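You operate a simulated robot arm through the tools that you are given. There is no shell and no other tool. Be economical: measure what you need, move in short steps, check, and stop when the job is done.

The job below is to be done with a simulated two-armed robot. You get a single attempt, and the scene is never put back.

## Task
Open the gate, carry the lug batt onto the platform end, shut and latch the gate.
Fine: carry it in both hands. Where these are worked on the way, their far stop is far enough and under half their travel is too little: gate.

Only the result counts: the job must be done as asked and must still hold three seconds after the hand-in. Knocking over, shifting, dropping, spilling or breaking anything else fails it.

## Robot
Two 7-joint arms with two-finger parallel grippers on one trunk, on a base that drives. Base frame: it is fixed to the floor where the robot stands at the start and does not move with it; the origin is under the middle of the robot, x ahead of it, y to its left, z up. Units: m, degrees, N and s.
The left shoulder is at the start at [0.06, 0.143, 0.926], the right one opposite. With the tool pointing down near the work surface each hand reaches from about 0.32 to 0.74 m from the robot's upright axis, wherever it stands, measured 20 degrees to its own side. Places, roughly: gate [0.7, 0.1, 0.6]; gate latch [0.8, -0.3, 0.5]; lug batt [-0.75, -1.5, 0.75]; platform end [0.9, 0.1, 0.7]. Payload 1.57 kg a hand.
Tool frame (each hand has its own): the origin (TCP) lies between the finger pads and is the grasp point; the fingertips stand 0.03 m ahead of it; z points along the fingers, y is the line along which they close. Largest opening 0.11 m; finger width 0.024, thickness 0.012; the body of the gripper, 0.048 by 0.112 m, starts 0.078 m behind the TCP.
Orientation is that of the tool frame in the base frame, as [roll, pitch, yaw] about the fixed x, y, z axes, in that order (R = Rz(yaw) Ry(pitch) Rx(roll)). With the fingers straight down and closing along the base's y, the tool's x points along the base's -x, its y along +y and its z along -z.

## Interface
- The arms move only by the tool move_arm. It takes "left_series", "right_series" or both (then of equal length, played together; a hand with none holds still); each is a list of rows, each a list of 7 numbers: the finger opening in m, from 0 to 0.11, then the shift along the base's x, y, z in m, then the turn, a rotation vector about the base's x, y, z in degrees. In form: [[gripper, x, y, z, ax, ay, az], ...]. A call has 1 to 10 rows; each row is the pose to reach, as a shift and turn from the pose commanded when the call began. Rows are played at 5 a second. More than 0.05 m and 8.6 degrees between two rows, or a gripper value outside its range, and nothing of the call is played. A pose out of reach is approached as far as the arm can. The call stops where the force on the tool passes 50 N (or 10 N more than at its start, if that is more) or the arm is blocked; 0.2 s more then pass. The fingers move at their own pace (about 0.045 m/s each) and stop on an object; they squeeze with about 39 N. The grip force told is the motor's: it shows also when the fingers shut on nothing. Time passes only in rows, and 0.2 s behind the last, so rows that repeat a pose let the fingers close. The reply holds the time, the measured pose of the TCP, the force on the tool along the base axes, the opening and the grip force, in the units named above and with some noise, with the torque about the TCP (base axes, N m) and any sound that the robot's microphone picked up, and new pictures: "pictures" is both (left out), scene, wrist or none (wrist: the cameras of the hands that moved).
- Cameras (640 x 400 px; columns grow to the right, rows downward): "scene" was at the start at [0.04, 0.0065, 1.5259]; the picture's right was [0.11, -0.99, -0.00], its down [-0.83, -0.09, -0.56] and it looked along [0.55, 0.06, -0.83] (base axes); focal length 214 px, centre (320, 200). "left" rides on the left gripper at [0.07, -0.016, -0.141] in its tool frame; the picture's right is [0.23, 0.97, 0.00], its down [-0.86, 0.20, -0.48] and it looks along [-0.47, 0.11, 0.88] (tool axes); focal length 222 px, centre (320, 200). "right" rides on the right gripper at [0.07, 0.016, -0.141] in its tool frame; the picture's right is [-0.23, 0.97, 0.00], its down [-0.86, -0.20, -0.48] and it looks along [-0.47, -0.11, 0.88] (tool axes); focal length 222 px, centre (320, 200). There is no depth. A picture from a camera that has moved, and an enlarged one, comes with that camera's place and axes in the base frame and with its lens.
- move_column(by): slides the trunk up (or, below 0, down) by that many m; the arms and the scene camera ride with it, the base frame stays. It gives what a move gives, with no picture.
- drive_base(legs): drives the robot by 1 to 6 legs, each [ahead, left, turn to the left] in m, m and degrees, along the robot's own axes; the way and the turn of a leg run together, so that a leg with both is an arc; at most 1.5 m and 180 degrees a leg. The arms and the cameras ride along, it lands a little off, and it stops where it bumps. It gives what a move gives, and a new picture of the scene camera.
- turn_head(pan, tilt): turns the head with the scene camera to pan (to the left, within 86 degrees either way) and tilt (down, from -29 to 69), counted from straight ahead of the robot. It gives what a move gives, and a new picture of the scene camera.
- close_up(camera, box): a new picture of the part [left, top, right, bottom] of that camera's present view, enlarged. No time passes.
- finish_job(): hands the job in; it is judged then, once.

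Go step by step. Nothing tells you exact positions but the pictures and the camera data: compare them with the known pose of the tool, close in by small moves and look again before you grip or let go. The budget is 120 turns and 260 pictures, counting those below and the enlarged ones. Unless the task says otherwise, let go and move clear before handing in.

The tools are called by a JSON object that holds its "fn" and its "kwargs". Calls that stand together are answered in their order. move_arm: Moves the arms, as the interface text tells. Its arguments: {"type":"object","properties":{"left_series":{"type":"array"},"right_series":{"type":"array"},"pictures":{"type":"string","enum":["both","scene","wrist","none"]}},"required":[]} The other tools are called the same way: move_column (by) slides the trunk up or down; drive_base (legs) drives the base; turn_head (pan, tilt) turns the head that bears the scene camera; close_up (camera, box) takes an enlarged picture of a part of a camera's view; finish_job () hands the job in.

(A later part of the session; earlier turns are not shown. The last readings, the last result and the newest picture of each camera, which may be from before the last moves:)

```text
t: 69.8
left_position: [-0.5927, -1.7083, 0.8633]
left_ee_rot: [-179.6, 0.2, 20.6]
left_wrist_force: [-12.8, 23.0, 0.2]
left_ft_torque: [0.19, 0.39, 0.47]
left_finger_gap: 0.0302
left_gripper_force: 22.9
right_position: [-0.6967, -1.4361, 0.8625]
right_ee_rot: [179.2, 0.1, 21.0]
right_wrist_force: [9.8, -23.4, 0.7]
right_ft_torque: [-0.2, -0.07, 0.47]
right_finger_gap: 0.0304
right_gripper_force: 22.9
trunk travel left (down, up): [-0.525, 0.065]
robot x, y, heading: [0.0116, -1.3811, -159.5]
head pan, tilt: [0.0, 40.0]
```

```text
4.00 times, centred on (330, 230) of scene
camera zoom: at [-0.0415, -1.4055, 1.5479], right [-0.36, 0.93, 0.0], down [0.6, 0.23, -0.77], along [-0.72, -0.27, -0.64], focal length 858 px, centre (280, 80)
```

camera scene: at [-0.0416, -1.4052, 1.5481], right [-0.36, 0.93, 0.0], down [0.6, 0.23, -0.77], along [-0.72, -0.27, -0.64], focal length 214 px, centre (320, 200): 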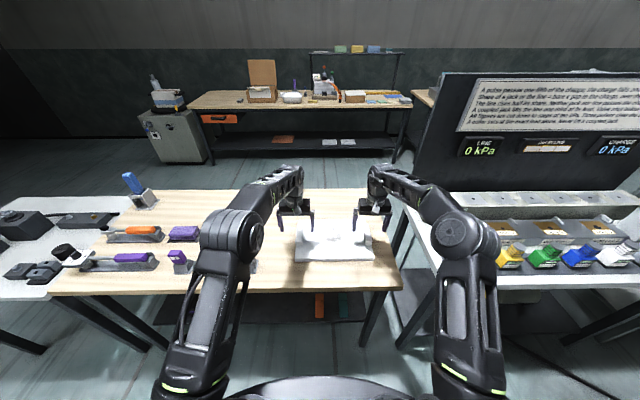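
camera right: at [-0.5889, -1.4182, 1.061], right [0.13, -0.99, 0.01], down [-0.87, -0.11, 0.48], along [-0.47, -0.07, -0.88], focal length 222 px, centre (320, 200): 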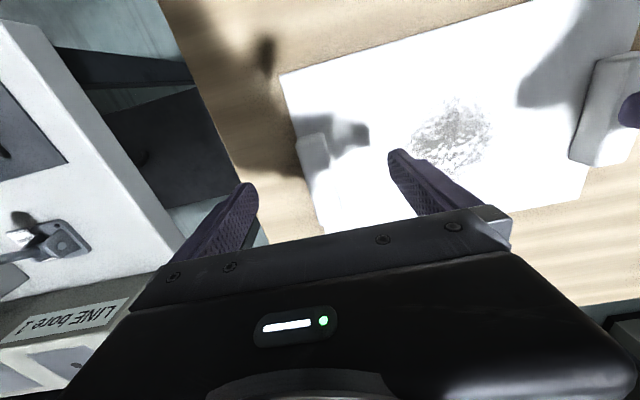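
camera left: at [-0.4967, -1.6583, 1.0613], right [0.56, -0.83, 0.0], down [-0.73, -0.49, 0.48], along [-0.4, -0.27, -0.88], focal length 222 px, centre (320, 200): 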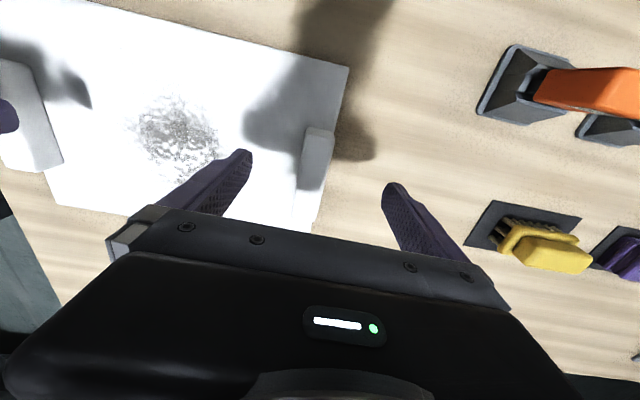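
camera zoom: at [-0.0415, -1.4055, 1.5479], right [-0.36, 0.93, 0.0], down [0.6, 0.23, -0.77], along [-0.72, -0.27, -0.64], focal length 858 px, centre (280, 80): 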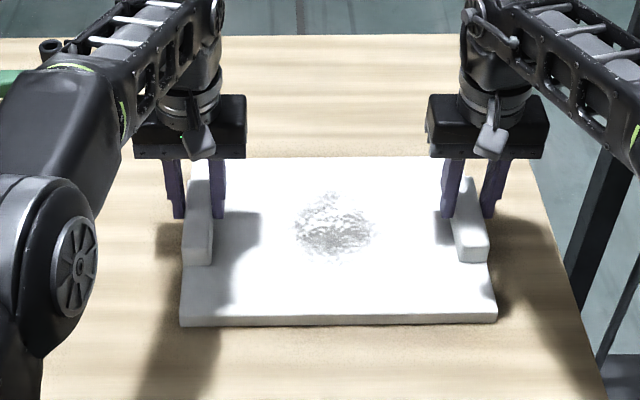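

Both lugs gripped (30 mm). Relaxing the inner tension slightly and lifting together.

{"fn": "move_arm", "kwargs": {"left_series": [[0.0, -0.002, 0.005, 0.0, 0, 0, 0], [0.0, -0.002, 0.005, 0.02, 0, 0, 0], [0.0, -0.002, 0.005, 0.05, 0, 0, 0], [0.0, -0.002, 0.005, 0.08, 0, 0, 0], [0.0, -0.002, 0.005, 0.1, 0, 0, 0]], "right_series": [[0.0, 0.002, -0.005, 0.0, 0, 0, 0], [0.0, 0.002, -0.005, 0.02, 0, 0, 0], [0.0, 0.002, -0.005, 0.05, 0, 0, 0], [0.0, 0.002, -0.005, 0.08, 0, 0, 0], [0.0, 0.002, -0.005, 0.1, 0, 0, 0]], "pictures": "scene"}}

```text
t: 71.0
left_position: [-0.5899, -1.7059, 0.934]
left_ee_rot: [179.9, 0.4, 20.8]
left_wrist_force: [-0.5, -0.5, -0.6]
left_ft_torque: [-0.01, -0.02, -0.01]
left_finger_gap: 0.0
left_gripper_force: 21.0
left hand out of reach, approached as far as the arm can: row 4, 5
right_position: [-0.6839, -1.4391, 0.9606]
right_ee_rot: [179.6, 0.4, 20.8]
right_wrist_force: [0.1, 0.1, 0.2]
right_ft_torque: [-0.01, 0.02, 0.02]
right_finger_gap: 0.0
right_gripper_force: 21.4
right hand out of reach, approached as far as the arm can: row 5
trunk travel left (down, up): [-0.525, 0.065]
robot x, y, heading: [0.0123, -1.3795, -159.0]
head pan, tilt: [0.0, 40.0]
camera scene: at [-0.0403, -1.4056, 1.5481], right [-0.36, 0.93, 0.0], down [0.6, 0.23, -0.77], along [-0.72, -0.27, -0.64], focal length 214 px, centre (320, 200)
```

scene: 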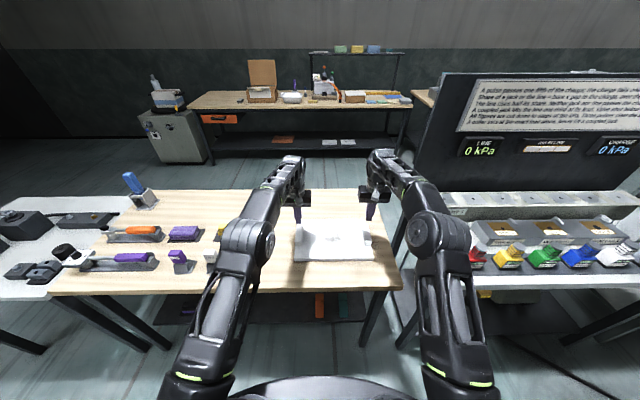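

The fingers slipped off the lugs—grip too shallow. Opening, raising the trunk for lift room, and checking the slab.

{"fn": "move_arm", "kwargs": {"left_series": [[0.06, 0, 0, 0, 0, 0, 0], [0.11, 0, 0, 0, 0, 0, 0], [0.11, 0, 0, 0, 0, 0, 0]], "right_series": [[0.06, 0, 0, 0, 0, 0, 0], [0.11, 0, 0, 0, 0, 0, 0], [0.11, 0, 0, 0, 0, 0, 0]], "pictures": "none"}}

{"fn": "move_column", "kwargs": {"by": 0.06}}

{"fn": "close_up", "kwargs": {"camera": "scene", "box": [250, 190, 410, 290]}}

{"fn": "close_up", "kwargs": {"camera": "left", "box": [0, 0, 640, 400]}}

{"fn": "close_up", "kwargs": {"camera": "right", "box": [0, 0, 640, 400]}}

```text
t: 71.8
left_position: [-0.5896, -1.7075, 0.9342]
left_ee_rot: [180.0, 0.4, 20.8]
left_wrist_force: [-0.5, -0.5, 0.0]
left_ft_torque: [0.0, 0.01, -0.01]
left_finger_gap: 0.0659
left_gripper_force: 0.1
right_position: [-0.6844, -1.4386, 0.9587]
right_ee_rot: [179.7, 0.3, 20.7]
right_wrist_force: [-0.5, 0.1, -0.4]
right_ft_torque: [0.0, -0.02, 0.01]
right_finger_gap: 0.0662
right_gripper_force: 0.0
trunk travel left (down, up): [-0.525, 0.065]
robot x, y, heading: [0.014, -1.3854, -158.9]
head pan, tilt: [0.0, 40.0]
```

```text
t: 72.8
left_position: [-0.5885, -1.7078, 0.9925]
left_ee_rot: [-180.0, 0.4, 20.7]
left_wrist_force: [-1.1, -0.4, -0.5]
left_ft_torque: [0.02, -0.02, 0.0]
left_finger_gap: 0.11
left_gripper_force: 0.1
right_position: [-0.6833, -1.4404, 1.0186]
right_ee_rot: [179.6, 0.3, 20.8]
right_wrist_force: [0.0, 0.0, -0.4]
right_ft_torque: [-0.01, 0.02, 0.02]
right_finger_gap: 0.1099
right_gripper_force: 0.0
trunk travel left (down, up): [-0.585, 0.005]
robot x, y, heading: [0.012, -1.3843, -159.3]
head pan, tilt: [0.0, 40.0]
```

```text
4.00 times, centred on (330, 240) of scene
camera zoom: at [-0.0413, -1.4055, 1.608], right [-0.36, 0.93, 0.0], down [0.6, 0.23, -0.77], along [-0.72, -0.27, -0.64], focal length 858 px, centre (280, 40)
```

zoom: 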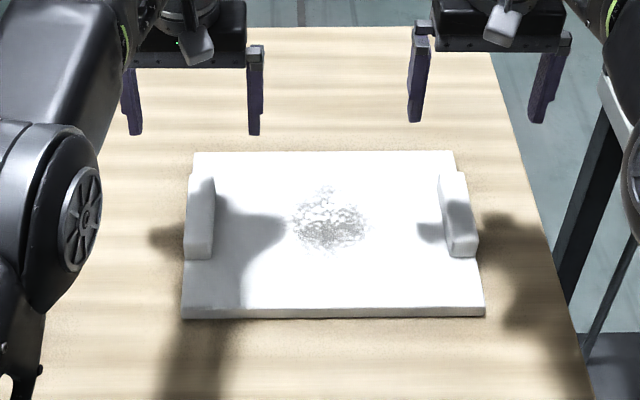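

```text
1.00 times, centred on (320, 200) of left (not enlarged: the box is as wide or as high as the picture)
camera zoom: at [-0.5289, -1.6663, 1.1341], right [0.56, -0.83, 0.0], down [-0.73, -0.49, 0.48], along [-0.4, -0.27, -0.87], focal length 222 px, centre (320, 200)
```

zoom: 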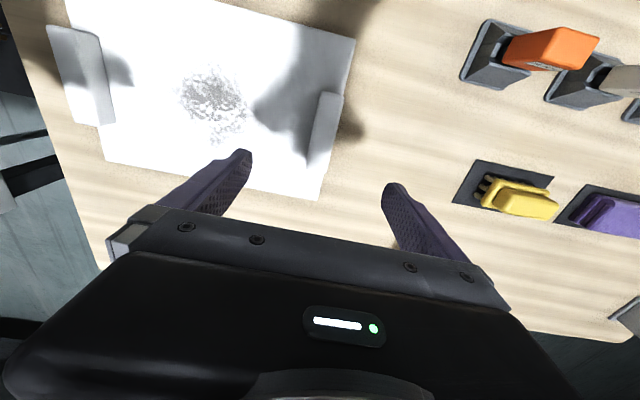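

```text
1.00 times, centred on (320, 200) of right (not enlarged: the box is as wide or as high as the picture)
camera zoom: at [-0.612, -1.4287, 1.1591], right [0.13, -0.99, 0.01], down [-0.87, -0.11, 0.48], along [-0.48, -0.07, -0.88], focal length 222 px, centre (320, 200)
```

zoom: 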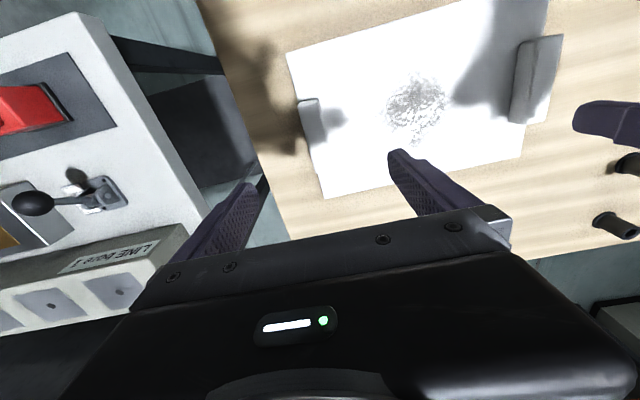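

The batt hasn't moved. I lifted before the grip had reached full force; I'll descend again, a touch deeper, and wait for full squeeze.

{"fn": "move_arm", "kwargs": {"left_series": [[0.11, 0, 0, -0.03, 0, 0, 0], [0.11, 0, 0, -0.06, 0, 0, 0], [0.11, 0, 0, -0.09, 0, 0, 0]], "right_series": [[0.11, 0, 0, -0.03, 0, 0, 0], [0.11, 0, 0, -0.06, 0, 0, 0], [0.11, 0, 0, -0.1, 0, 0, 0]], "pictures": "none"}}

```text
t: 73.6
left_position: [-0.5915, -1.7083, 0.9037]
left_ee_rot: [-180.0, 0.5, 20.8]
left_wrist_force: [0.1, -0.1, -0.4]
left_ft_torque: [0.01, -0.04, 0.0]
left_finger_gap: 0.1101
left_gripper_force: 0.0
right_position: [-0.6864, -1.4392, 0.9183]
right_ee_rot: [179.6, 0.3, 20.8]
right_wrist_force: [-0.6, -0.6, 0.0]
right_ft_torque: [-0.01, -0.04, -0.02]
right_finger_gap: 0.1101
right_gripper_force: 0.1
trunk travel left (down, up): [-0.585, 0.005]
robot x, y, heading: [0.0148, -1.3826, -159.3]
head pan, tilt: [0.0, 40.0]
```

{"fn": "move_arm", "kwargs": {"left_series": [[0.11, -0.002, 0.003, -0.025, 0, 0, 0], [0.11, -0.002, 0.003, -0.04, 0, 0, 0], [0.11, -0.002, 0.003, -0.049, 0, 0, 0]], "right_series": [[0.11, -0.009, -0.001, -0.03, 0, 0, 0], [0.11, -0.009, -0.001, -0.05, 0, 0, 0], [0.11, -0.009, -0.001, -0.063, 0, 0, 0]], "pictures": "none"}}

{"fn": "close_up", "kwargs": {"camera": "scene", "box": [280, 210, 380, 280]}}

```text
t: 74.4
left_position: [-0.5919, -1.7048, 0.8541]
left_ee_rot: [180.0, 0.4, 20.7]
left_wrist_force: [-0.3, 0.2, 0.2]
left_ft_torque: [-0.01, 0.01, 0.02]
left_finger_gap: 0.1099
left_gripper_force: 0.0
right_position: [-0.6931, -1.4397, 0.8563]
right_ee_rot: [179.6, 0.3, 20.7]
right_wrist_force: [-1.5, 0.8, 0.1]
right_ft_torque: [0.03, 0.01, -0.01]
right_finger_gap: 0.1101
right_gripper_force: 0.1
trunk travel left (down, up): [-0.585, 0.005]
robot x, y, heading: [0.0084, -1.3842, -159.0]
head pan, tilt: [0.0, 40.0]
```

```text
5.71 times, centred on (330, 245) of scene
camera zoom: at [-0.0417, -1.4054, 1.608], right [-0.36, 0.93, 0.0], down [0.6, 0.23, -0.77], along [-0.72, -0.27, -0.64], focal length 1226 px, centre (263, -57)
```

zoom: 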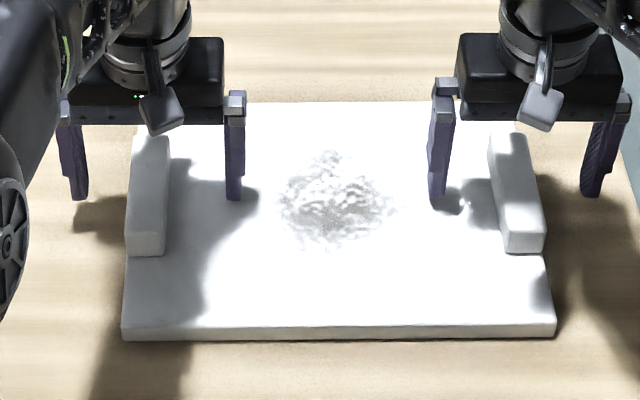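

No contact yet; feeling further down in small steps.

{"fn": "move_arm", "kwargs": {"left_series": [[0.11, 0, 0, -0.006, 0, 0, 0], [0.11, 0, 0, -0.012, 0, 0, 0]], "right_series": [[0.11, 0, 0, -0.008, 0, 0, 0], [0.11, 0, 0, -0.014, 0, 0, 0]], "pictures": "none"}}

{"fn": "close_up", "kwargs": {"camera": "scene", "box": [280, 210, 380, 280]}}

```text
t: 75.0
left_position: [-0.5908, -1.7029, 0.8506]
left_ee_rot: [-179.8, 1.1, 20.8]
left_wrist_force: [5.4, -0.8, 33.3]
left_ft_torque: [1.89, 0.11, -0.69]
left_finger_gap: 0.1074
left_gripper_force: 0.0
right_position: [-0.693, -1.4418, 0.8504]
right_ee_rot: [179.6, 0.8, 20.6]
right_wrist_force: [-7.8, -1.3, 18.8]
right_ft_torque: [-0.96, -0.34, -0.29]
right_finger_gap: 0.1091
right_gripper_force: 0.1
trunk travel left (down, up): [-0.585, 0.005]
robot x, y, heading: [0.0089, -1.3818, -159.4]
head pan, tilt: [0.0, 40.0]
```

```text
5.71 times, centred on (330, 245) of scene
camera zoom: at [-0.0354, -1.4039, 1.6093], right [-0.36, 0.93, 0.0], down [0.6, 0.23, -0.77], along [-0.72, -0.27, -0.64], focal length 1226 px, centre (263, -57)
```

zoom: 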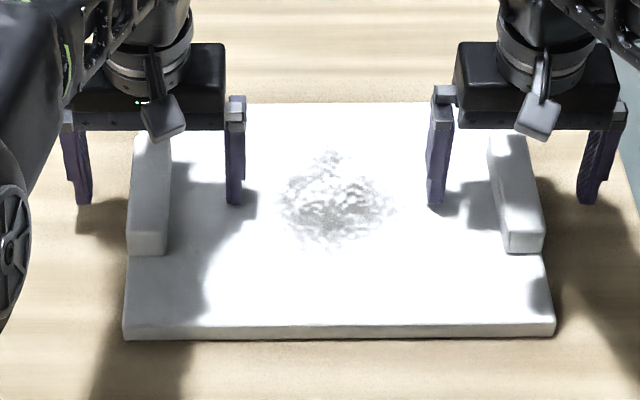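

Contact: slab top is z≈0.82. Backing up a few mm, then closing and waiting for full grip.

{"fn": "move_arm", "kwargs": {"left_series": [[0.11, 0, 0, 0.011, 0, 0, 0], [0.08, 0, 0, 0.011, 0, 0, 0], [0.05, 0, 0, 0.011, 0, 0, 0], [0.02, 0, 0, 0.011, 0, 0, 0], [0.0, 0, 0, 0.011, 0, 0, 0], [0.0, 0, 0, 0.011, 0, 0, 0], [0.0, 0, 0, 0.011, 0, 0, 0], [0.0, 0, 0, 0.011, 0, 0, 0], [0.0, 0, 0, 0.011, 0, 0, 0], [0.0, 0, 0, 0.011, 0, 0, 0]], "right_series": [[0.11, 0, 0, 0.011, 0, 0, 0], [0.08, 0, 0, 0.011, 0, 0, 0], [0.05, 0, 0, 0.011, 0, 0, 0], [0.02, 0, 0, 0.011, 0, 0, 0], [0.0, 0, 0, 0.011, 0, 0, 0], [0.0, 0, 0, 0.011, 0, 0, 0], [0.0, 0, 0, 0.011, 0, 0, 0], [0.0, 0, 0, 0.011, 0, 0, 0], [0.0, 0, 0, 0.011, 0, 0, 0], [0.0, 0, 0, 0.011, 0, 0, 0]], "pictures": "none"}}

```text
t: 77.2
left_position: [-0.5899, -1.7083, 0.8535]
left_ee_rot: [179.7, 0.5, 21.0]
left_wrist_force: [8.0, -29.3, 0.2]
left_ft_torque: [0.6, -0.01, 0.6]
left_finger_gap: 0.0297
left_gripper_force: 39.2
right_position: [-0.6941, -1.4374, 0.853]
right_ee_rot: [180.0, 0.2, 20.5]
right_wrist_force: [-5.6, 25.7, 1.8]
right_ft_torque: [0.76, -0.48, 0.81]
right_finger_gap: 0.0298
right_gripper_force: 38.7
trunk travel left (down, up): [-0.585, 0.005]
robot x, y, heading: [0.0108, -1.385, -159.1]
head pan, tilt: [0.0, 40.0]
```

{"fn": "move_arm", "kwargs": {"left_series": [[0.0, 0.001, -0.004, 0.0, 0, 0, 0], [0.0, 0.001, -0.004, 0.005, 0, 0, 0], [0.0, 0.001, -0.004, 0.015, 0, 0, 0], [0.0, 0.001, -0.004, 0.03, 0, 0, 0], [0.0, 0.001, -0.004, 0.045, 0, 0, 0]], "right_series": [[0.0, -0.001, 0.004, 0.0, 0, 0, 0], [0.0, -0.001, 0.004, 0.005, 0, 0, 0], [0.0, -0.001, 0.004, 0.015, 0, 0, 0], [0.0, -0.001, 0.004, 0.03, 0, 0, 0], [0.0, -0.001, 0.004, 0.045, 0, 0, 0]], "pictures": "scene"}}

```text
t: 78.4
left_position: [-0.5916, -1.708, 0.8971]
left_ee_rot: [-180.0, 0.3, 20.9]
left_wrist_force: [0.9, -12.9, -13.1]
left_ft_torque: [-0.76, -0.72, 0.59]
left_finger_gap: 0.0298
left_gripper_force: 38.7
right_position: [-0.6945, -1.4366, 0.8967]
right_ee_rot: [179.6, 0.2, 20.8]
right_wrist_force: [-0.1, 11.7, -5.6]
right_ft_torque: [-0.12, 0.53, 0.78]
right_finger_gap: 0.0299
right_gripper_force: 39.1
trunk travel left (down, up): [-0.585, 0.005]
robot x, y, heading: [0.0062, -1.389, -159.1]
head pan, tilt: [0.0, 40.0]
camera scene: at [-0.0423, -1.4058, 1.6079], right [-0.36, 0.93, 0.0], down [0.6, 0.23, -0.77], along [-0.72, -0.27, -0.64], focal length 214 px, centre (320, 200)
```

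scene: 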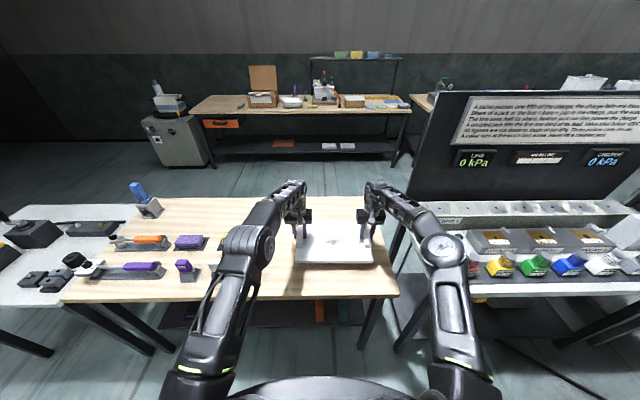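

The batt is lifted (about 1 kg per hand). Lifting a little more and shifting it toward my centreline, then backing away.

{"fn": "move_arm", "kwargs": {"left_series": [[0.0, 0.0, 0.0, 0.015, 0, 0, 0], [0.0, 0.005, -0.013, 0.03, 0, 0, 0], [0.0, 0.01, -0.027, 0.03, 0, 0, 0], [0.0, 0.0145, -0.0375, 0.03, 0, 0, 0]], "right_series": [[0.0, 0.0, 0.0, 0.015, 0, 0, 0], [0.0, 0.005, -0.013, 0.03, 0, 0, 0], [0.0, 0.01, -0.027, 0.03, 0, 0, 0], [0.0, 0.0145, -0.0375, 0.03, 0, 0, 0]], "pictures": "none"}}

{"fn": "drive_base", "kwargs": {"legs": [[-0.35, 0, 0]]}}

```text
t: 79.4
left_position: [-0.5773, -1.7452, 0.9281]
left_ee_rot: [-180.0, 0.3, 20.7]
left_wrist_force: [0.3, -6.5, -6.9]
left_ft_torque: [-0.38, 0.31, 0.31]
left_finger_gap: 0.0297
left_gripper_force: 39.4
right_position: [-0.6792, -1.4755, 0.9281]
right_ee_rot: [179.6, 0.1, 20.9]
right_wrist_force: [-0.4, 6.7, -12.2]
right_ft_torque: [1.07, 0.04, 0.21]
right_finger_gap: 0.0296
right_gripper_force: 39.0
trunk travel left (down, up): [-0.585, 0.005]
robot x, y, heading: [0.0099, -1.3878, -159.2]
head pan, tilt: [0.0, 40.0]
```

```text
t: 81.7
left_position: [-0.2437, -1.6205, 0.927]
left_ee_rot: [-180.0, 0.4, 20.9]
left_wrist_force: [-5.0, -0.2, -6.3]
left_ft_torque: [-0.19, 0.42, 0.83]
left_finger_gap: 0.0298
left_gripper_force: 39.0
right_position: [-0.3457, -1.3488, 0.9281]
right_ee_rot: [179.5, 0.2, 21.0]
right_wrist_force: [6.0, 1.4, -11.8]
right_ft_torque: [0.83, -0.03, 0.57]
right_finger_gap: 0.0299
right_gripper_force: 38.9
trunk travel left (down, up): [-0.585, 0.005]
robot x, y, heading: [0.3454, -1.2575, -159.2]
head pan, tilt: [0.0, 40.0]
camera scene: at [0.2903, -1.2789, 1.6079], right [-0.36, 0.93, 0.0], down [0.6, 0.23, -0.77], along [-0.71, -0.27, -0.64], focal length 214 px, centre (320, 200)
```

scene: 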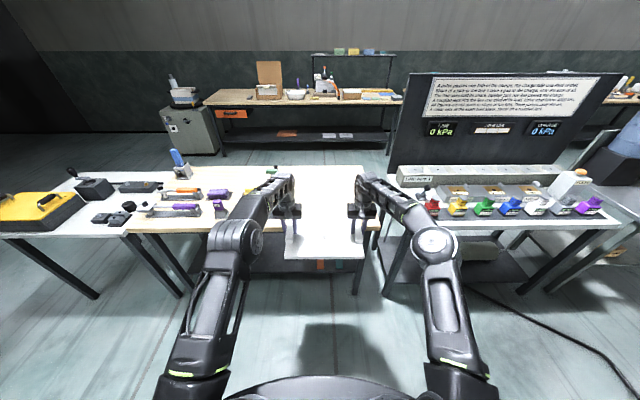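

Carrying safely. Turning right to face +y, then I'll check the view.

{"fn": "drive_base", "kwargs": {"legs": [[0, 0, -55], [0, 0, -55.8], [0.58, 0.68, 0]]}}

```text
t: 91.4
left_position: [-0.4699, 0.0115, 0.9275]
left_ee_rot: [-180.0, 0.4, -90.4]
left_wrist_force: [1.0, 2.6, -7.7]
left_ft_torque: [0.07, 0.14, 0.55]
left_finger_gap: 0.0298
left_gripper_force: 39.3
right_position: [-0.1798, 0.0101, 0.9265]
right_ee_rot: [179.4, 0.1, -90.4]
right_wrist_force: [-0.2, -3.3, -11.3]
right_ft_torque: [0.03, -0.71, 0.42]
right_finger_gap: 0.0298
right_gripper_force: 38.7
trunk travel left (down, up): [-0.585, 0.005]
robot x, y, heading: [-0.3448, -0.6689, 89.7]
head pan, tilt: [0.0, 40.0]
camera scene: at [-0.3466, -0.611, 1.6079], right [1.0, -0.01, 0.0], down [0.0, -0.64, -0.76], along [0.0, 0.76, -0.64], focal length 214 px, centre (320, 200)
```

scene: 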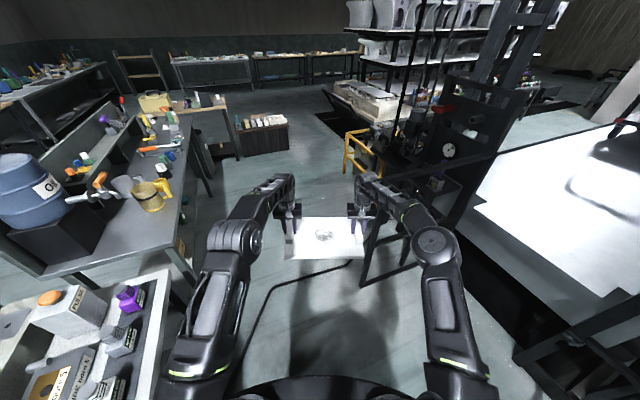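

The gate's free end is just beyond the slab; I'll back slightly, then turn right to face the opening.

{"fn": "drive_base", "kwargs": {"legs": [[-0.1, 0, 0], [0, 0, -35], [0, 0, -35.5]]}}

{"fn": "turn_head", "kwargs": {"pan": 0, "tilt": 35}}

```text
t: 95.9
left_position: [0.2511, -0.4206, 0.928]
left_ee_rot: [-179.9, 0.3, -160.6]
left_wrist_force: [3.7, -0.3, -8.4]
left_ft_torque: [0.37, -0.25, 0.49]
left_finger_gap: 0.0298
left_gripper_force: 39.6
right_position: [0.3465, -0.6933, 0.9268]
right_ee_rot: [179.6, 0.1, -160.6]
right_wrist_force: [-3.5, -0.7, -10.7]
right_ft_torque: [-0.78, 0.0, 0.38]
right_finger_gap: 0.0297
right_gripper_force: 39.6
trunk travel left (down, up): [-0.585, 0.005]
robot x, y, heading: [-0.3467, -0.7695, 19.3]
head pan, tilt: [0.0, 40.0]
camera scene: at [-0.2929, -0.7483, 1.6079], right [0.33, -0.94, 0.0], down [-0.61, -0.21, -0.77], along [0.72, 0.25, -0.64], focal length 214 px, centre (320, 200)
```

scene: 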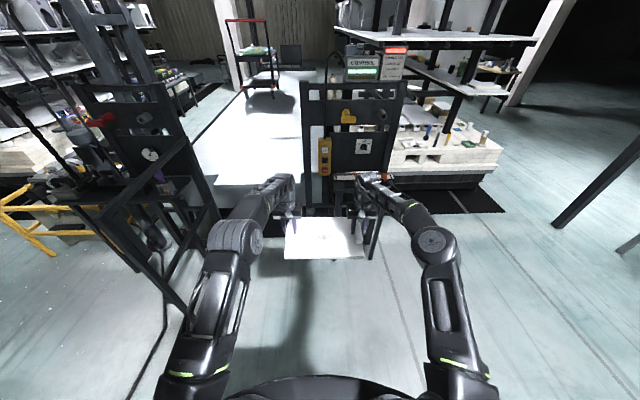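

```text
t: 96.6
left_position: [0.2502, -0.4196, 0.9268]
left_ee_rot: [180.0, 0.2, -160.6]
left_wrist_force: [2.9, -0.7, -8.3]
left_ft_torque: [0.34, 0.51, 0.32]
left_finger_gap: 0.0296
left_gripper_force: 38.8
right_position: [0.3466, -0.694, 0.9266]
right_ee_rot: [179.6, 0.1, -160.5]
right_wrist_force: [-2.6, 0.6, -10.7]
right_ft_torque: [-0.65, -0.69, 0.3]
right_finger_gap: 0.0298
right_gripper_force: 38.4
trunk travel left (down, up): [-0.585, 0.005]
robot x, y, heading: [-0.3513, -0.7645, 19.3]
head pan, tilt: [0.0, 35.0]
camera scene: at [-0.2901, -0.7467, 1.6154], right [0.33, -0.94, 0.0], down [-0.54, -0.19, -0.82], along [0.77, 0.27, -0.58], focal length 214 px, centre (320, 200)
```

scene: 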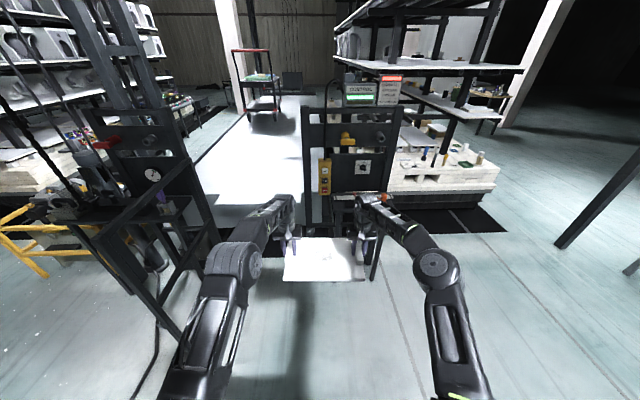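

I'm square to the opening (platform spans roughly 0.1–0.73 m right of the hinge). Shifting left to line up and moving partway in.

{"fn": "drive_base", "kwargs": {"legs": [[0, 0.427, 0], [0.42, 0, 0]]}}

```text
t: 101.4
left_position: [0.5089, 0.1285, 0.9249]
left_ee_rot: [-180.0, 0.3, -160.3]
left_wrist_force: [4.0, 0.3, -8.2]
left_ft_torque: [0.34, -0.11, 0.5]
left_finger_gap: 0.0297
left_gripper_force: 39.1
right_position: [0.6061, -0.1434, 0.9256]
right_ee_rot: [179.6, 0.1, -160.2]
right_wrist_force: [-3.2, 0.9, -11.5]
right_ft_torque: [-0.67, -0.12, 0.4]
right_finger_gap: 0.0299
right_gripper_force: 38.6
trunk travel left (down, up): [-0.585, 0.005]
robot x, y, heading: [-0.0876, -0.2235, 19.7]
head pan, tilt: [0.0, 35.0]
camera scene: at [-0.0294, -0.2013, 1.6154], right [0.34, -0.94, 0.0], down [-0.54, -0.19, -0.82], along [0.77, 0.28, -0.58], focal length 214 px, centre (320, 200)
```

scene: 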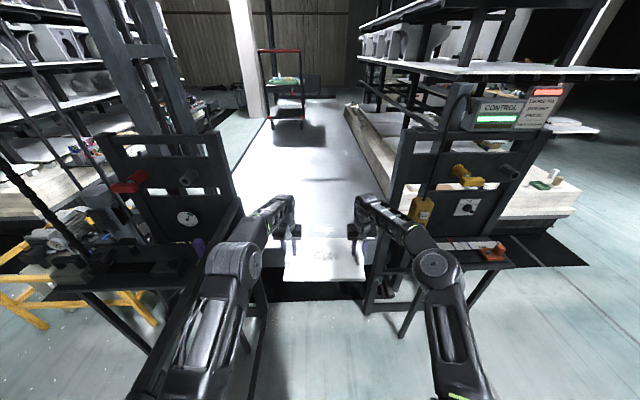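

Lined up. Checking clearance to the gate leaf on my left and the platform edge.

{"fn": "turn_head", "kwargs": {"pan": 35, "tilt": 50}}

{"fn": "close_up", "kwargs": {"camera": "left", "box": [0, 0, 640, 400]}}

{"fn": "close_up", "kwargs": {"camera": "right", "box": [0, 0, 640, 400]}}

```text
t: 102.4
left_position: [0.5079, 0.1293, 0.9263]
left_ee_rot: [179.9, 0.3, -160.3]
left_wrist_force: [3.2, -0.5, -8.0]
left_ft_torque: [0.29, 0.53, 0.33]
left_finger_gap: 0.0298
left_gripper_force: 39.2
right_position: [0.6053, -0.1443, 0.9264]
right_ee_rot: [179.7, 0.1, -160.2]
right_wrist_force: [-2.7, -0.2, -9.5]
right_ft_torque: [-0.52, -0.68, 0.4]
right_finger_gap: 0.0297
right_gripper_force: 39.4
trunk travel left (down, up): [-0.585, 0.005]
robot x, y, heading: [-0.0874, -0.2186, 19.6]
head pan, tilt: [35.0, 50.0]
camera scene: at [-0.0688, -0.1685, 1.5938], right [0.82, -0.58, 0.0], down [-0.44, -0.63, -0.64], along [0.37, 0.52, -0.77], focal length 214 px, centre (320, 200)
```

scene: 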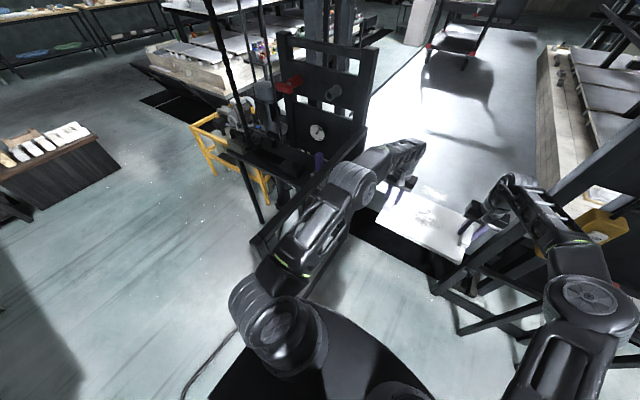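

```text
1.00 times, centred on (320, 200) of left (not enlarged: the box is as wide or as high as the picture)
camera zoom: at [0.4478, 0.0899, 1.0674], right [-0.54, 0.84, 0.0], down [0.74, 0.47, 0.48], along [0.41, 0.26, -0.88], focal length 222 px, centre (320, 200)
```

zoom: 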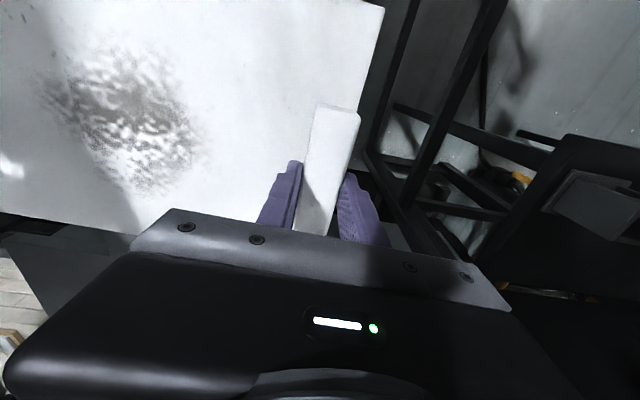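

```text
1.00 times, centred on (320, 200) of right (not enlarged: the box is as wide or as high as the picture)
camera zoom: at [0.5357, -0.1538, 1.0672], right [-0.12, 0.99, 0.01], down [0.87, 0.1, 0.48], along [0.47, 0.06, -0.88], focal length 222 px, centre (320, 200)
```

zoom: 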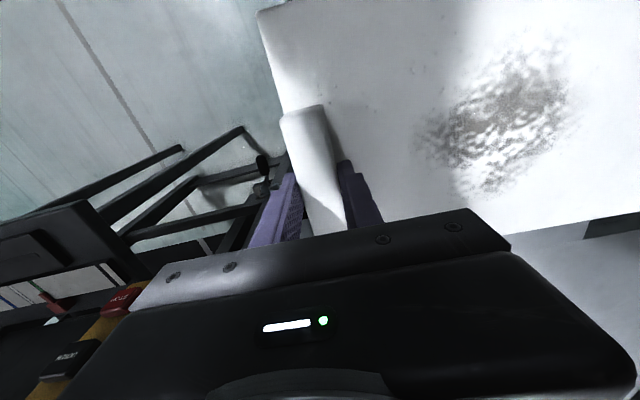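

Leaf is clear beside the left arm. Driving in so the slab is over the platform end.

{"fn": "drive_base", "kwargs": {"legs": [[0.2, 0, 0], [0.16, 0, 0]]}}

{"fn": "close_up", "kwargs": {"camera": "left", "box": [0, 0, 640, 400]}}

{"fn": "close_up", "kwargs": {"camera": "right", "box": [0, 0, 640, 400]}}

{"fn": "turn_head", "kwargs": {"pan": 0, "tilt": 45}}

```text
t: 105.0
left_position: [0.8448, 0.2524, 0.926]
left_ee_rot: [180.0, 0.2, -160.3]
left_wrist_force: [2.2, -0.9, -9.3]
left_ft_torque: [0.36, -0.13, 0.44]
left_finger_gap: 0.0298
left_gripper_force: 38.7
right_position: [0.944, -0.0217, 0.9262]
right_ee_rot: [179.6, 0.0, -160.2]
right_wrist_force: [-2.8, 0.8, -11.7]
right_ft_torque: [-0.63, -0.01, 0.3]
right_finger_gap: 0.0298
right_gripper_force: 39.1
trunk travel left (down, up): [-0.585, 0.005]
robot x, y, heading: [0.2517, -0.0972, 19.8]
head pan, tilt: [35.0, 50.0]
camera scene: at [0.2699, -0.046, 1.5937], right [0.82, -0.58, 0.0], down [-0.44, -0.63, -0.64], along [0.37, 0.52, -0.77], focal length 214 px, centre (320, 200)
```

scene: 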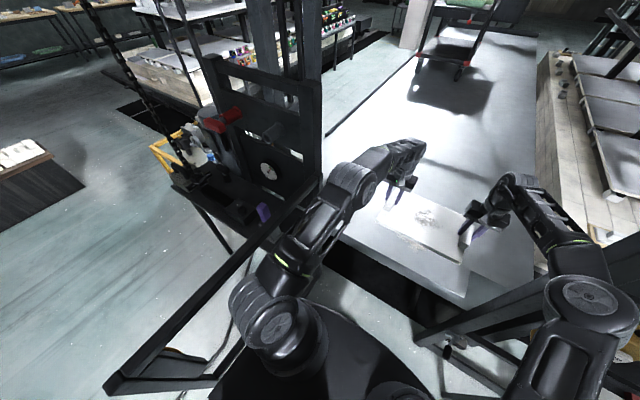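

```text
1.00 times, centred on (320, 200) of left (not enlarged: the box is as wide or as high as the picture)
camera zoom: at [0.7855, 0.2132, 1.0666], right [-0.54, 0.84, 0.0], down [0.74, 0.48, 0.48], along [0.41, 0.26, -0.88], focal length 222 px, centre (320, 200)
```

zoom: 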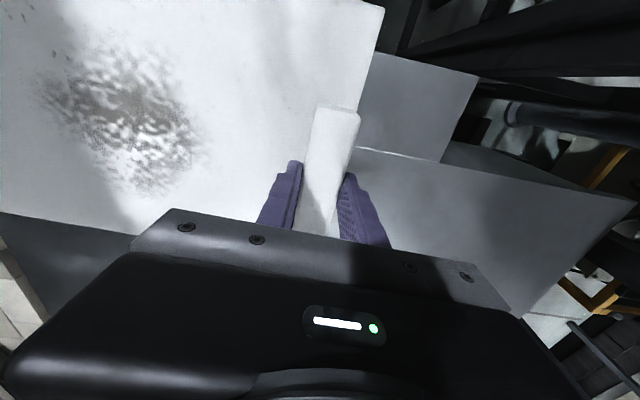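

```text
1.00 times, centred on (320, 200) of right (not enlarged: the box is as wide or as high as the picture)
camera zoom: at [0.8739, -0.0303, 1.0664], right [-0.12, 0.99, 0.01], down [0.87, 0.1, 0.48], along [0.47, 0.06, -0.88], focal length 222 px, centre (320, 200)
```

zoom: 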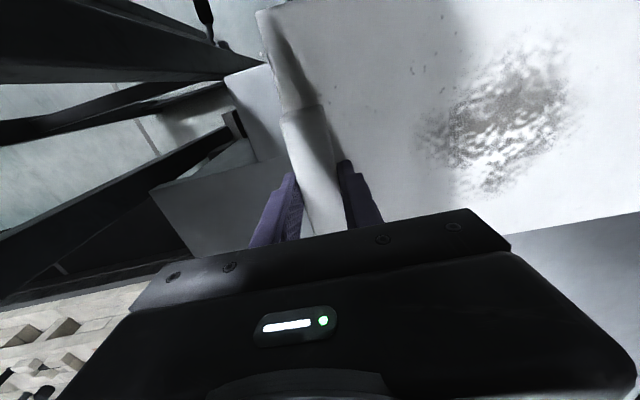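

```text
t: 106.0
left_position: [0.8452, 0.2512, 0.9261]
left_ee_rot: [-180.0, 0.3, -160.2]
left_wrist_force: [2.5, 0.3, -8.4]
left_ft_torque: [0.37, 0.44, 0.36]
left_finger_gap: 0.0297
left_gripper_force: 39.7
right_position: [0.9415, -0.0207, 0.9259]
right_ee_rot: [179.6, 0.0, -160.1]
right_wrist_force: [-2.6, 0.2, -9.3]
right_ft_torque: [-0.48, -0.61, 0.29]
right_finger_gap: 0.0298
right_gripper_force: 39.0
trunk travel left (down, up): [-0.585, 0.005]
robot x, y, heading: [0.2522, -0.1, 19.9]
head pan, tilt: [0.0, 45.0]
camera scene: at [0.3003, -0.0819, 1.6006], right [0.34, -0.94, 0.0], down [-0.67, -0.24, -0.71], along [0.66, 0.24, -0.71], focal length 214 px, centre (320, 200)
```

scene: 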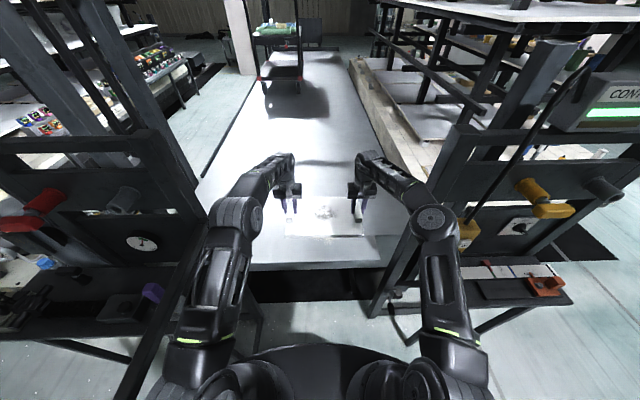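

{"fn": "close_up", "kwargs": {"camera": "scene", "box": [210, 150, 430, 300]}}

{"fn": "close_up", "kwargs": {"camera": "scene", "box": [240, 50, 380, 150]}}

```text
2.67 times, centred on (320, 225) of scene
camera zoom: at [0.3003, -0.0819, 1.6006], right [0.34, -0.94, 0.0], down [-0.67, -0.24, -0.71], along [0.66, 0.24, -0.71], focal length 572 px, centre (320, 133)
```

zoom: 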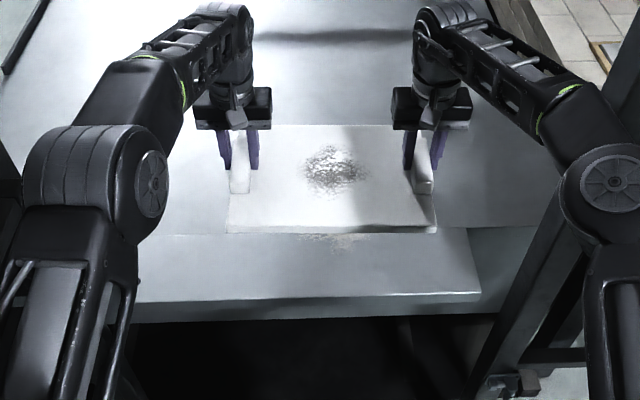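

```text
4.00 times, centred on (310, 100) of scene
camera zoom: at [0.3003, -0.0819, 1.6006], right [0.34, -0.94, 0.0], down [-0.67, -0.24, -0.71], along [0.66, 0.24, -0.71], focal length 858 px, centre (360, 600)
```

zoom: 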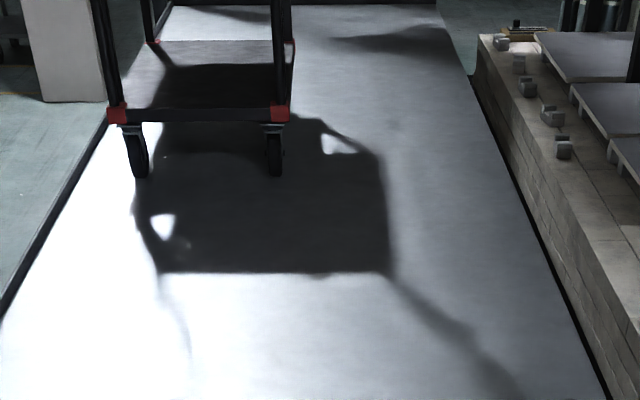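

{"fn": "close_up", "kwargs": {"camera": "left", "box": [320, 20, 640, 220]}}

{"fn": "close_up", "kwargs": {"camera": "right", "box": [120, 20, 320, 260]}}

{"fn": "close_up", "kwargs": {"camera": "scene", "box": [340, 200, 420, 280]}}

```text
2.00 times, centred on (480, 120) of left
camera zoom: at [0.7844, 0.2129, 1.0673], right [-0.54, 0.84, 0.0], down [0.73, 0.48, 0.48], along [0.41, 0.26, -0.88], focal length 444 px, centre (0, 360)
```

zoom: 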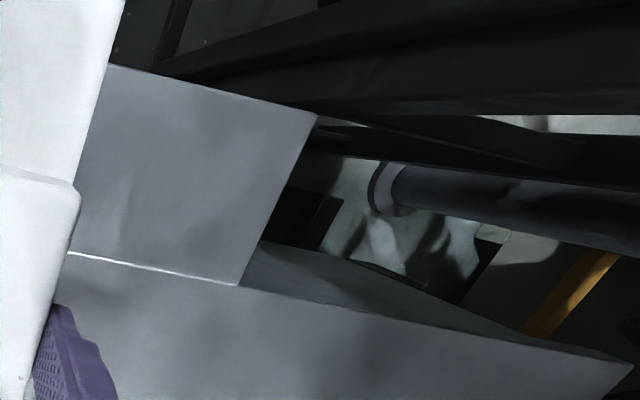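

```text
1.67 times, centred on (220, 140) of right
camera zoom: at [0.8727, -0.0307, 1.067], right [-0.12, 0.99, 0.01], down [0.87, 0.1, 0.48], along [0.47, 0.06, -0.88], focal length 370 px, centre (487, 300)
```

zoom: 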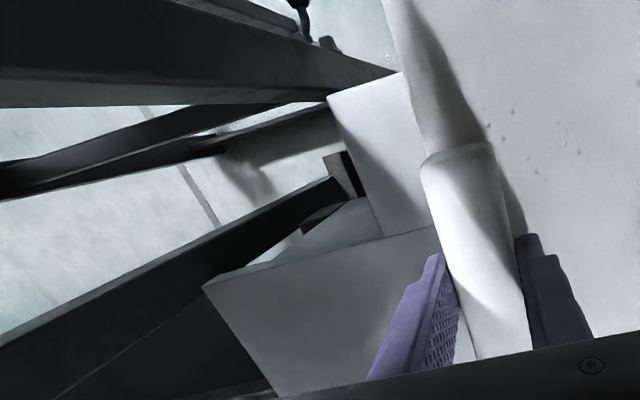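

```text
5.00 times, centred on (380, 240) of scene
camera zoom: at [0.3003, -0.0819, 1.6006], right [0.34, -0.94, 0.0], down [-0.67, -0.24, -0.71], along [0.66, 0.24, -0.71], focal length 1072 px, centre (20, 0)
```

zoom: 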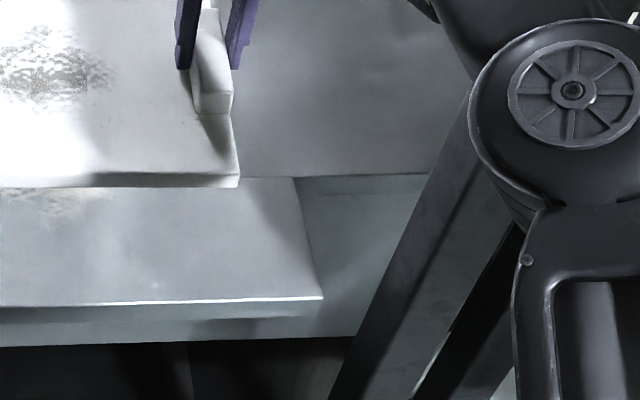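

The lip and deck are flush at z≈0.68. I'll go 5 cm further in so the slab sits fully on, then lower both hands together.

{"fn": "drive_base", "kwargs": {"legs": [[0.05, 0, 0]]}}

{"fn": "move_arm", "kwargs": {"left_series": [[0.0, 0, 0, -0.02, 0, 0, 0], [0.0, 0, 0, -0.05, 0, 0, 0], [0.0, 0, 0, -0.08, 0, 0, 0], [0.0, 0, 0, -0.11, 0, 0, 0], [0.0, 0, 0, -0.14, 0, 0, 0], [0.0, 0, 0, -0.16, 0, 0, 0]], "right_series": [[0.0, 0, 0, -0.02, 0, 0, 0], [0.0, 0, 0, -0.05, 0, 0, 0], [0.0, 0, 0, -0.08, 0, 0, 0], [0.0, 0, 0, -0.11, 0, 0, 0], [0.0, 0, 0, -0.14, 0, 0, 0], [0.0, 0, 0, -0.16, 0, 0, 0]], "pictures": "scene"}}

{"fn": "close_up", "kwargs": {"camera": "scene", "box": [230, 160, 430, 285]}}

```text
t: 106.9
left_position: [0.8936, 0.2699, 0.9259]
left_ee_rot: [-179.9, 0.2, -160.3]
left_wrist_force: [2.9, 0.0, -9.3]
left_ft_torque: [0.37, 0.19, 0.27]
left_finger_gap: 0.0297
left_gripper_force: 39.4
right_position: [0.9918, -0.0033, 0.9261]
right_ee_rot: [179.6, -0.2, -160.1]
right_wrist_force: [-1.6, 0.4, -9.9]
right_ft_torque: [-0.42, -0.28, 0.3]
right_finger_gap: 0.0298
right_gripper_force: 39.2
trunk travel left (down, up): [-0.585, 0.005]
robot x, y, heading: [0.2898, -0.0854, 20.0]
head pan, tilt: [0.0, 45.0]
camera scene: at [0.3501, -0.0639, 1.6005], right [0.34, -0.94, 0.0], down [-0.67, -0.24, -0.7], along [0.66, 0.24, -0.71], focal length 214 px, centre (320, 200)
```

scene: 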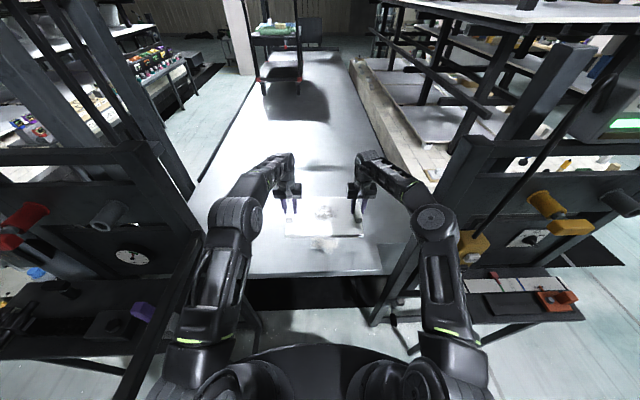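

```text
t: 108.3
left_position: [0.8932, 0.2683, 0.7663]
left_ee_rot: [-179.9, 0.3, -160.1]
left_wrist_force: [0.8, -5.2, -7.1]
left_ft_torque: [0.4, 0.35, -0.04]
left_finger_gap: 0.0297
left_gripper_force: 39.2
right_position: [0.9882, -0.0048, 0.7659]
right_ee_rot: [179.5, 0.1, -160.1]
right_wrist_force: [-1.4, 4.8, -10.7]
right_ft_torque: [-0.87, -0.64, -0.22]
right_finger_gap: 0.0298
right_gripper_force: 39.4
trunk travel left (down, up): [-0.585, 0.005]
robot x, y, heading: [0.2967, -0.0786, 19.7]
head pan, tilt: [0.0, 45.0]
camera scene: at [0.348, -0.0647, 1.6007], right [0.34, -0.94, 0.0], down [-0.67, -0.24, -0.71], along [0.66, 0.24, -0.71], focal length 214 px, centre (320, 200)
```

scene: 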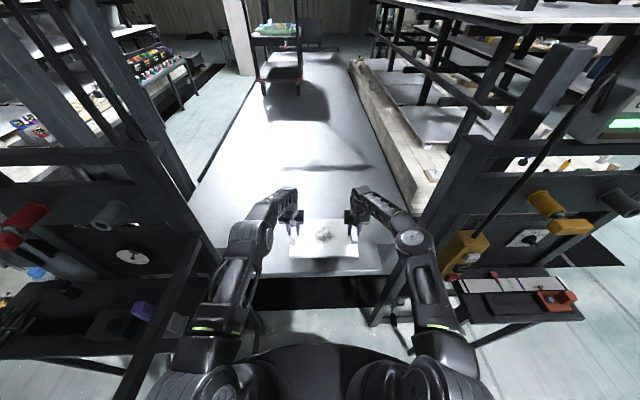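

```text
3.20 times, centred on (330, 222) of scene
camera zoom: at [0.348, -0.0647, 1.6007], right [0.34, -0.94, 0.0], down [-0.67, -0.24, -0.71], along [0.66, 0.24, -0.71], focal length 686 px, centre (288, 128)
```

zoom: 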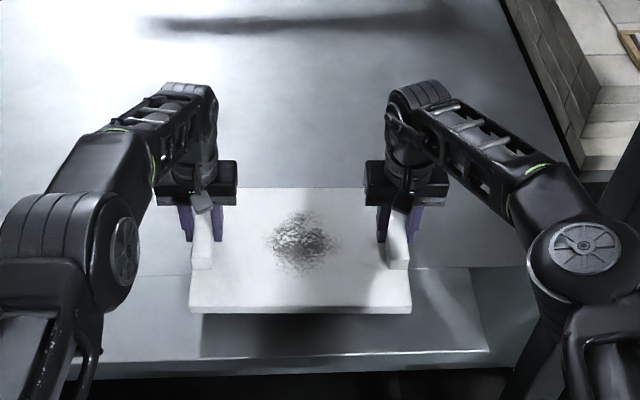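

{"fn": "move_arm", "kwargs": {"left_series": [[0.0, 0, 0, -0.012, 0, 0, 0], [0.0, 0, 0, -0.022, 0, 0, 0], [0.0, 0, 0, -0.028, 0, 0, 0], [0.0, 0, 0, -0.032, 0, 0, 0]], "right_series": [[0.0, 0, 0, -0.012, 0, 0, 0], [0.0, 0, 0, -0.022, 0, 0, 0], [0.0, 0, 0, -0.028, 0, 0, 0], [0.0, 0, 0, -0.032, 0, 0, 0]], "pictures": "none"}}

{"fn": "close_up", "kwargs": {"camera": "scene", "box": [230, 160, 430, 285]}}

```text
t: 109.3
left_position: [0.8923, 0.2691, 0.7348]
left_ee_rot: [-180.0, 0.3, -160.2]
left_wrist_force: [3.2, -4.3, -12.0]
left_ft_torque: [0.9, -0.24, 0.38]
left_finger_gap: 0.0297
left_gripper_force: 39.2
right_position: [0.9897, -0.0044, 0.7337]
right_ee_rot: [179.5, 0.0, -160.1]
right_wrist_force: [-2.5, 3.0, -6.4]
right_ft_torque: [-0.22, 0.38, 0.0]
right_finger_gap: 0.0299
right_gripper_force: 38.3
trunk travel left (down, up): [-0.585, 0.005]
robot x, y, heading: [0.2979, -0.0812, 19.7]
head pan, tilt: [0.0, 45.0]
```

```text
3.20 times, centred on (330, 222) of scene
camera zoom: at [0.3477, -0.0648, 1.6006], right [0.34, -0.94, 0.0], down [-0.67, -0.24, -0.71], along [0.66, 0.24, -0.71], focal length 686 px, centre (288, 128)
```

zoom: 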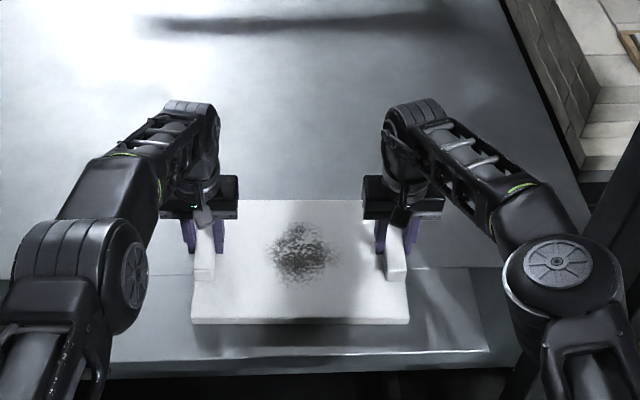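

Still in the air by a little; lowering further in small steps until the weight transfers.

{"fn": "move_arm", "kwargs": {"left_series": [[0.0, 0, 0, -0.005, 0, 0, 0], [0.0, 0, 0, -0.01, 0, 0, 0], [0.0, 0, 0, -0.014, 0, 0, 0]], "right_series": [[0.0, 0, 0, -0.005, 0, 0, 0], [0.0, 0, 0, -0.01, 0, 0, 0], [0.0, 0, 0, -0.014, 0, 0, 0]], "pictures": "none"}}

```text
t: 110.1
left_position: [0.8912, 0.2683, 0.7291]
left_ee_rot: [-179.8, 1.1, -160.1]
left_wrist_force: [0.2, -4.8, 35.8]
left_ft_torque: [0.33, 0.18, 0.61]
left_finger_gap: 0.0295
left_gripper_force: 39.4
right_position: [0.9876, -0.0045, 0.7293]
right_ee_rot: [179.7, 1.0, -160.1]
right_wrist_force: [5.7, 10.6, 32.6]
right_ft_torque: [-0.62, -0.6, 0.39]
right_finger_gap: 0.0298
right_gripper_force: 39.3
trunk travel left (down, up): [-0.585, 0.005]
robot x, y, heading: [0.2981, -0.0816, 19.9]
head pan, tilt: [0.0, 45.0]
```

Landed. Easing the downward push and opening both hands, then lifting clear.

{"fn": "move_arm", "kwargs": {"left_series": [[0.0, 0, 0, 0.009, 0, 0, 0], [0.04, 0, 0, 0.009, 0, 0, 0], [0.06, 0, 0, 0.009, 0, 0, 0], [0.08, 0, 0, 0.009, 0, 0, 0], [0.08, 0, 0, 0.009, 0, 0, 0], [0.08, 0, 0, 0.03, 0, 0, 0], [0.08, 0, 0, 0.06, 0, 0, 0], [0.08, 0, 0, 0.1, 0, 0, 0]], "right_series": [[0.0, 0, 0, 0.009, 0, 0, 0], [0.04, 0, 0, 0.009, 0, 0, 0], [0.06, 0, 0, 0.009, 0, 0, 0], [0.08, 0, 0, 0.009, 0, 0, 0], [0.08, 0, 0, 0.009, 0, 0, 0], [0.08, 0, 0, 0.03, 0, 0, 0], [0.08, 0, 0, 0.06, 0, 0, 0], [0.08, 0, 0, 0.1, 0, 0, 0]], "pictures": "none"}}

{"fn": "close_up", "kwargs": {"camera": "scene", "box": [230, 160, 430, 285]}}

```text
t: 111.9
left_position: [0.891, 0.2693, 0.8216]
left_ee_rot: [180.0, 0.3, -160.2]
left_wrist_force: [-0.5, 0.1, -0.6]
left_ft_torque: [-0.01, -0.03, 0.0]
left_finger_gap: 0.0799
left_gripper_force: 0.0
right_position: [0.987, -0.0042, 0.8217]
right_ee_rot: [179.6, 0.2, -160.1]
right_wrist_force: [0.0, 0.4, 0.2]
right_ft_torque: [-0.06, 0.01, 0.02]
right_finger_gap: 0.0798
right_gripper_force: 0.1
trunk travel left (down, up): [-0.585, 0.005]
robot x, y, heading: [0.2983, -0.0835, 19.8]
head pan, tilt: [0.0, 45.0]
```

```text
3.20 times, centred on (330, 222) of scene
camera zoom: at [0.3443, -0.0659, 1.6007], right [0.34, -0.94, 0.0], down [-0.66, -0.24, -0.71], along [0.67, 0.24, -0.71], focal length 686 px, centre (288, 128)
```

zoom: 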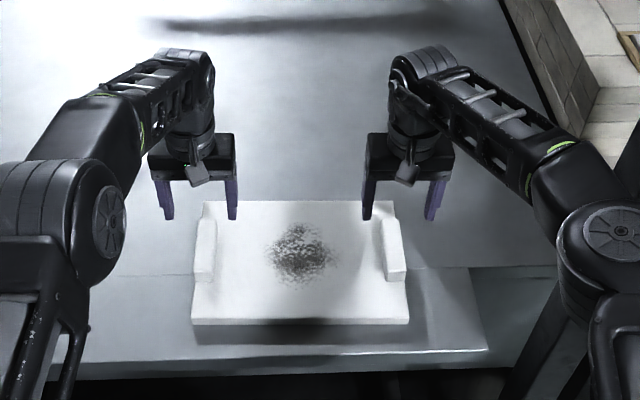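

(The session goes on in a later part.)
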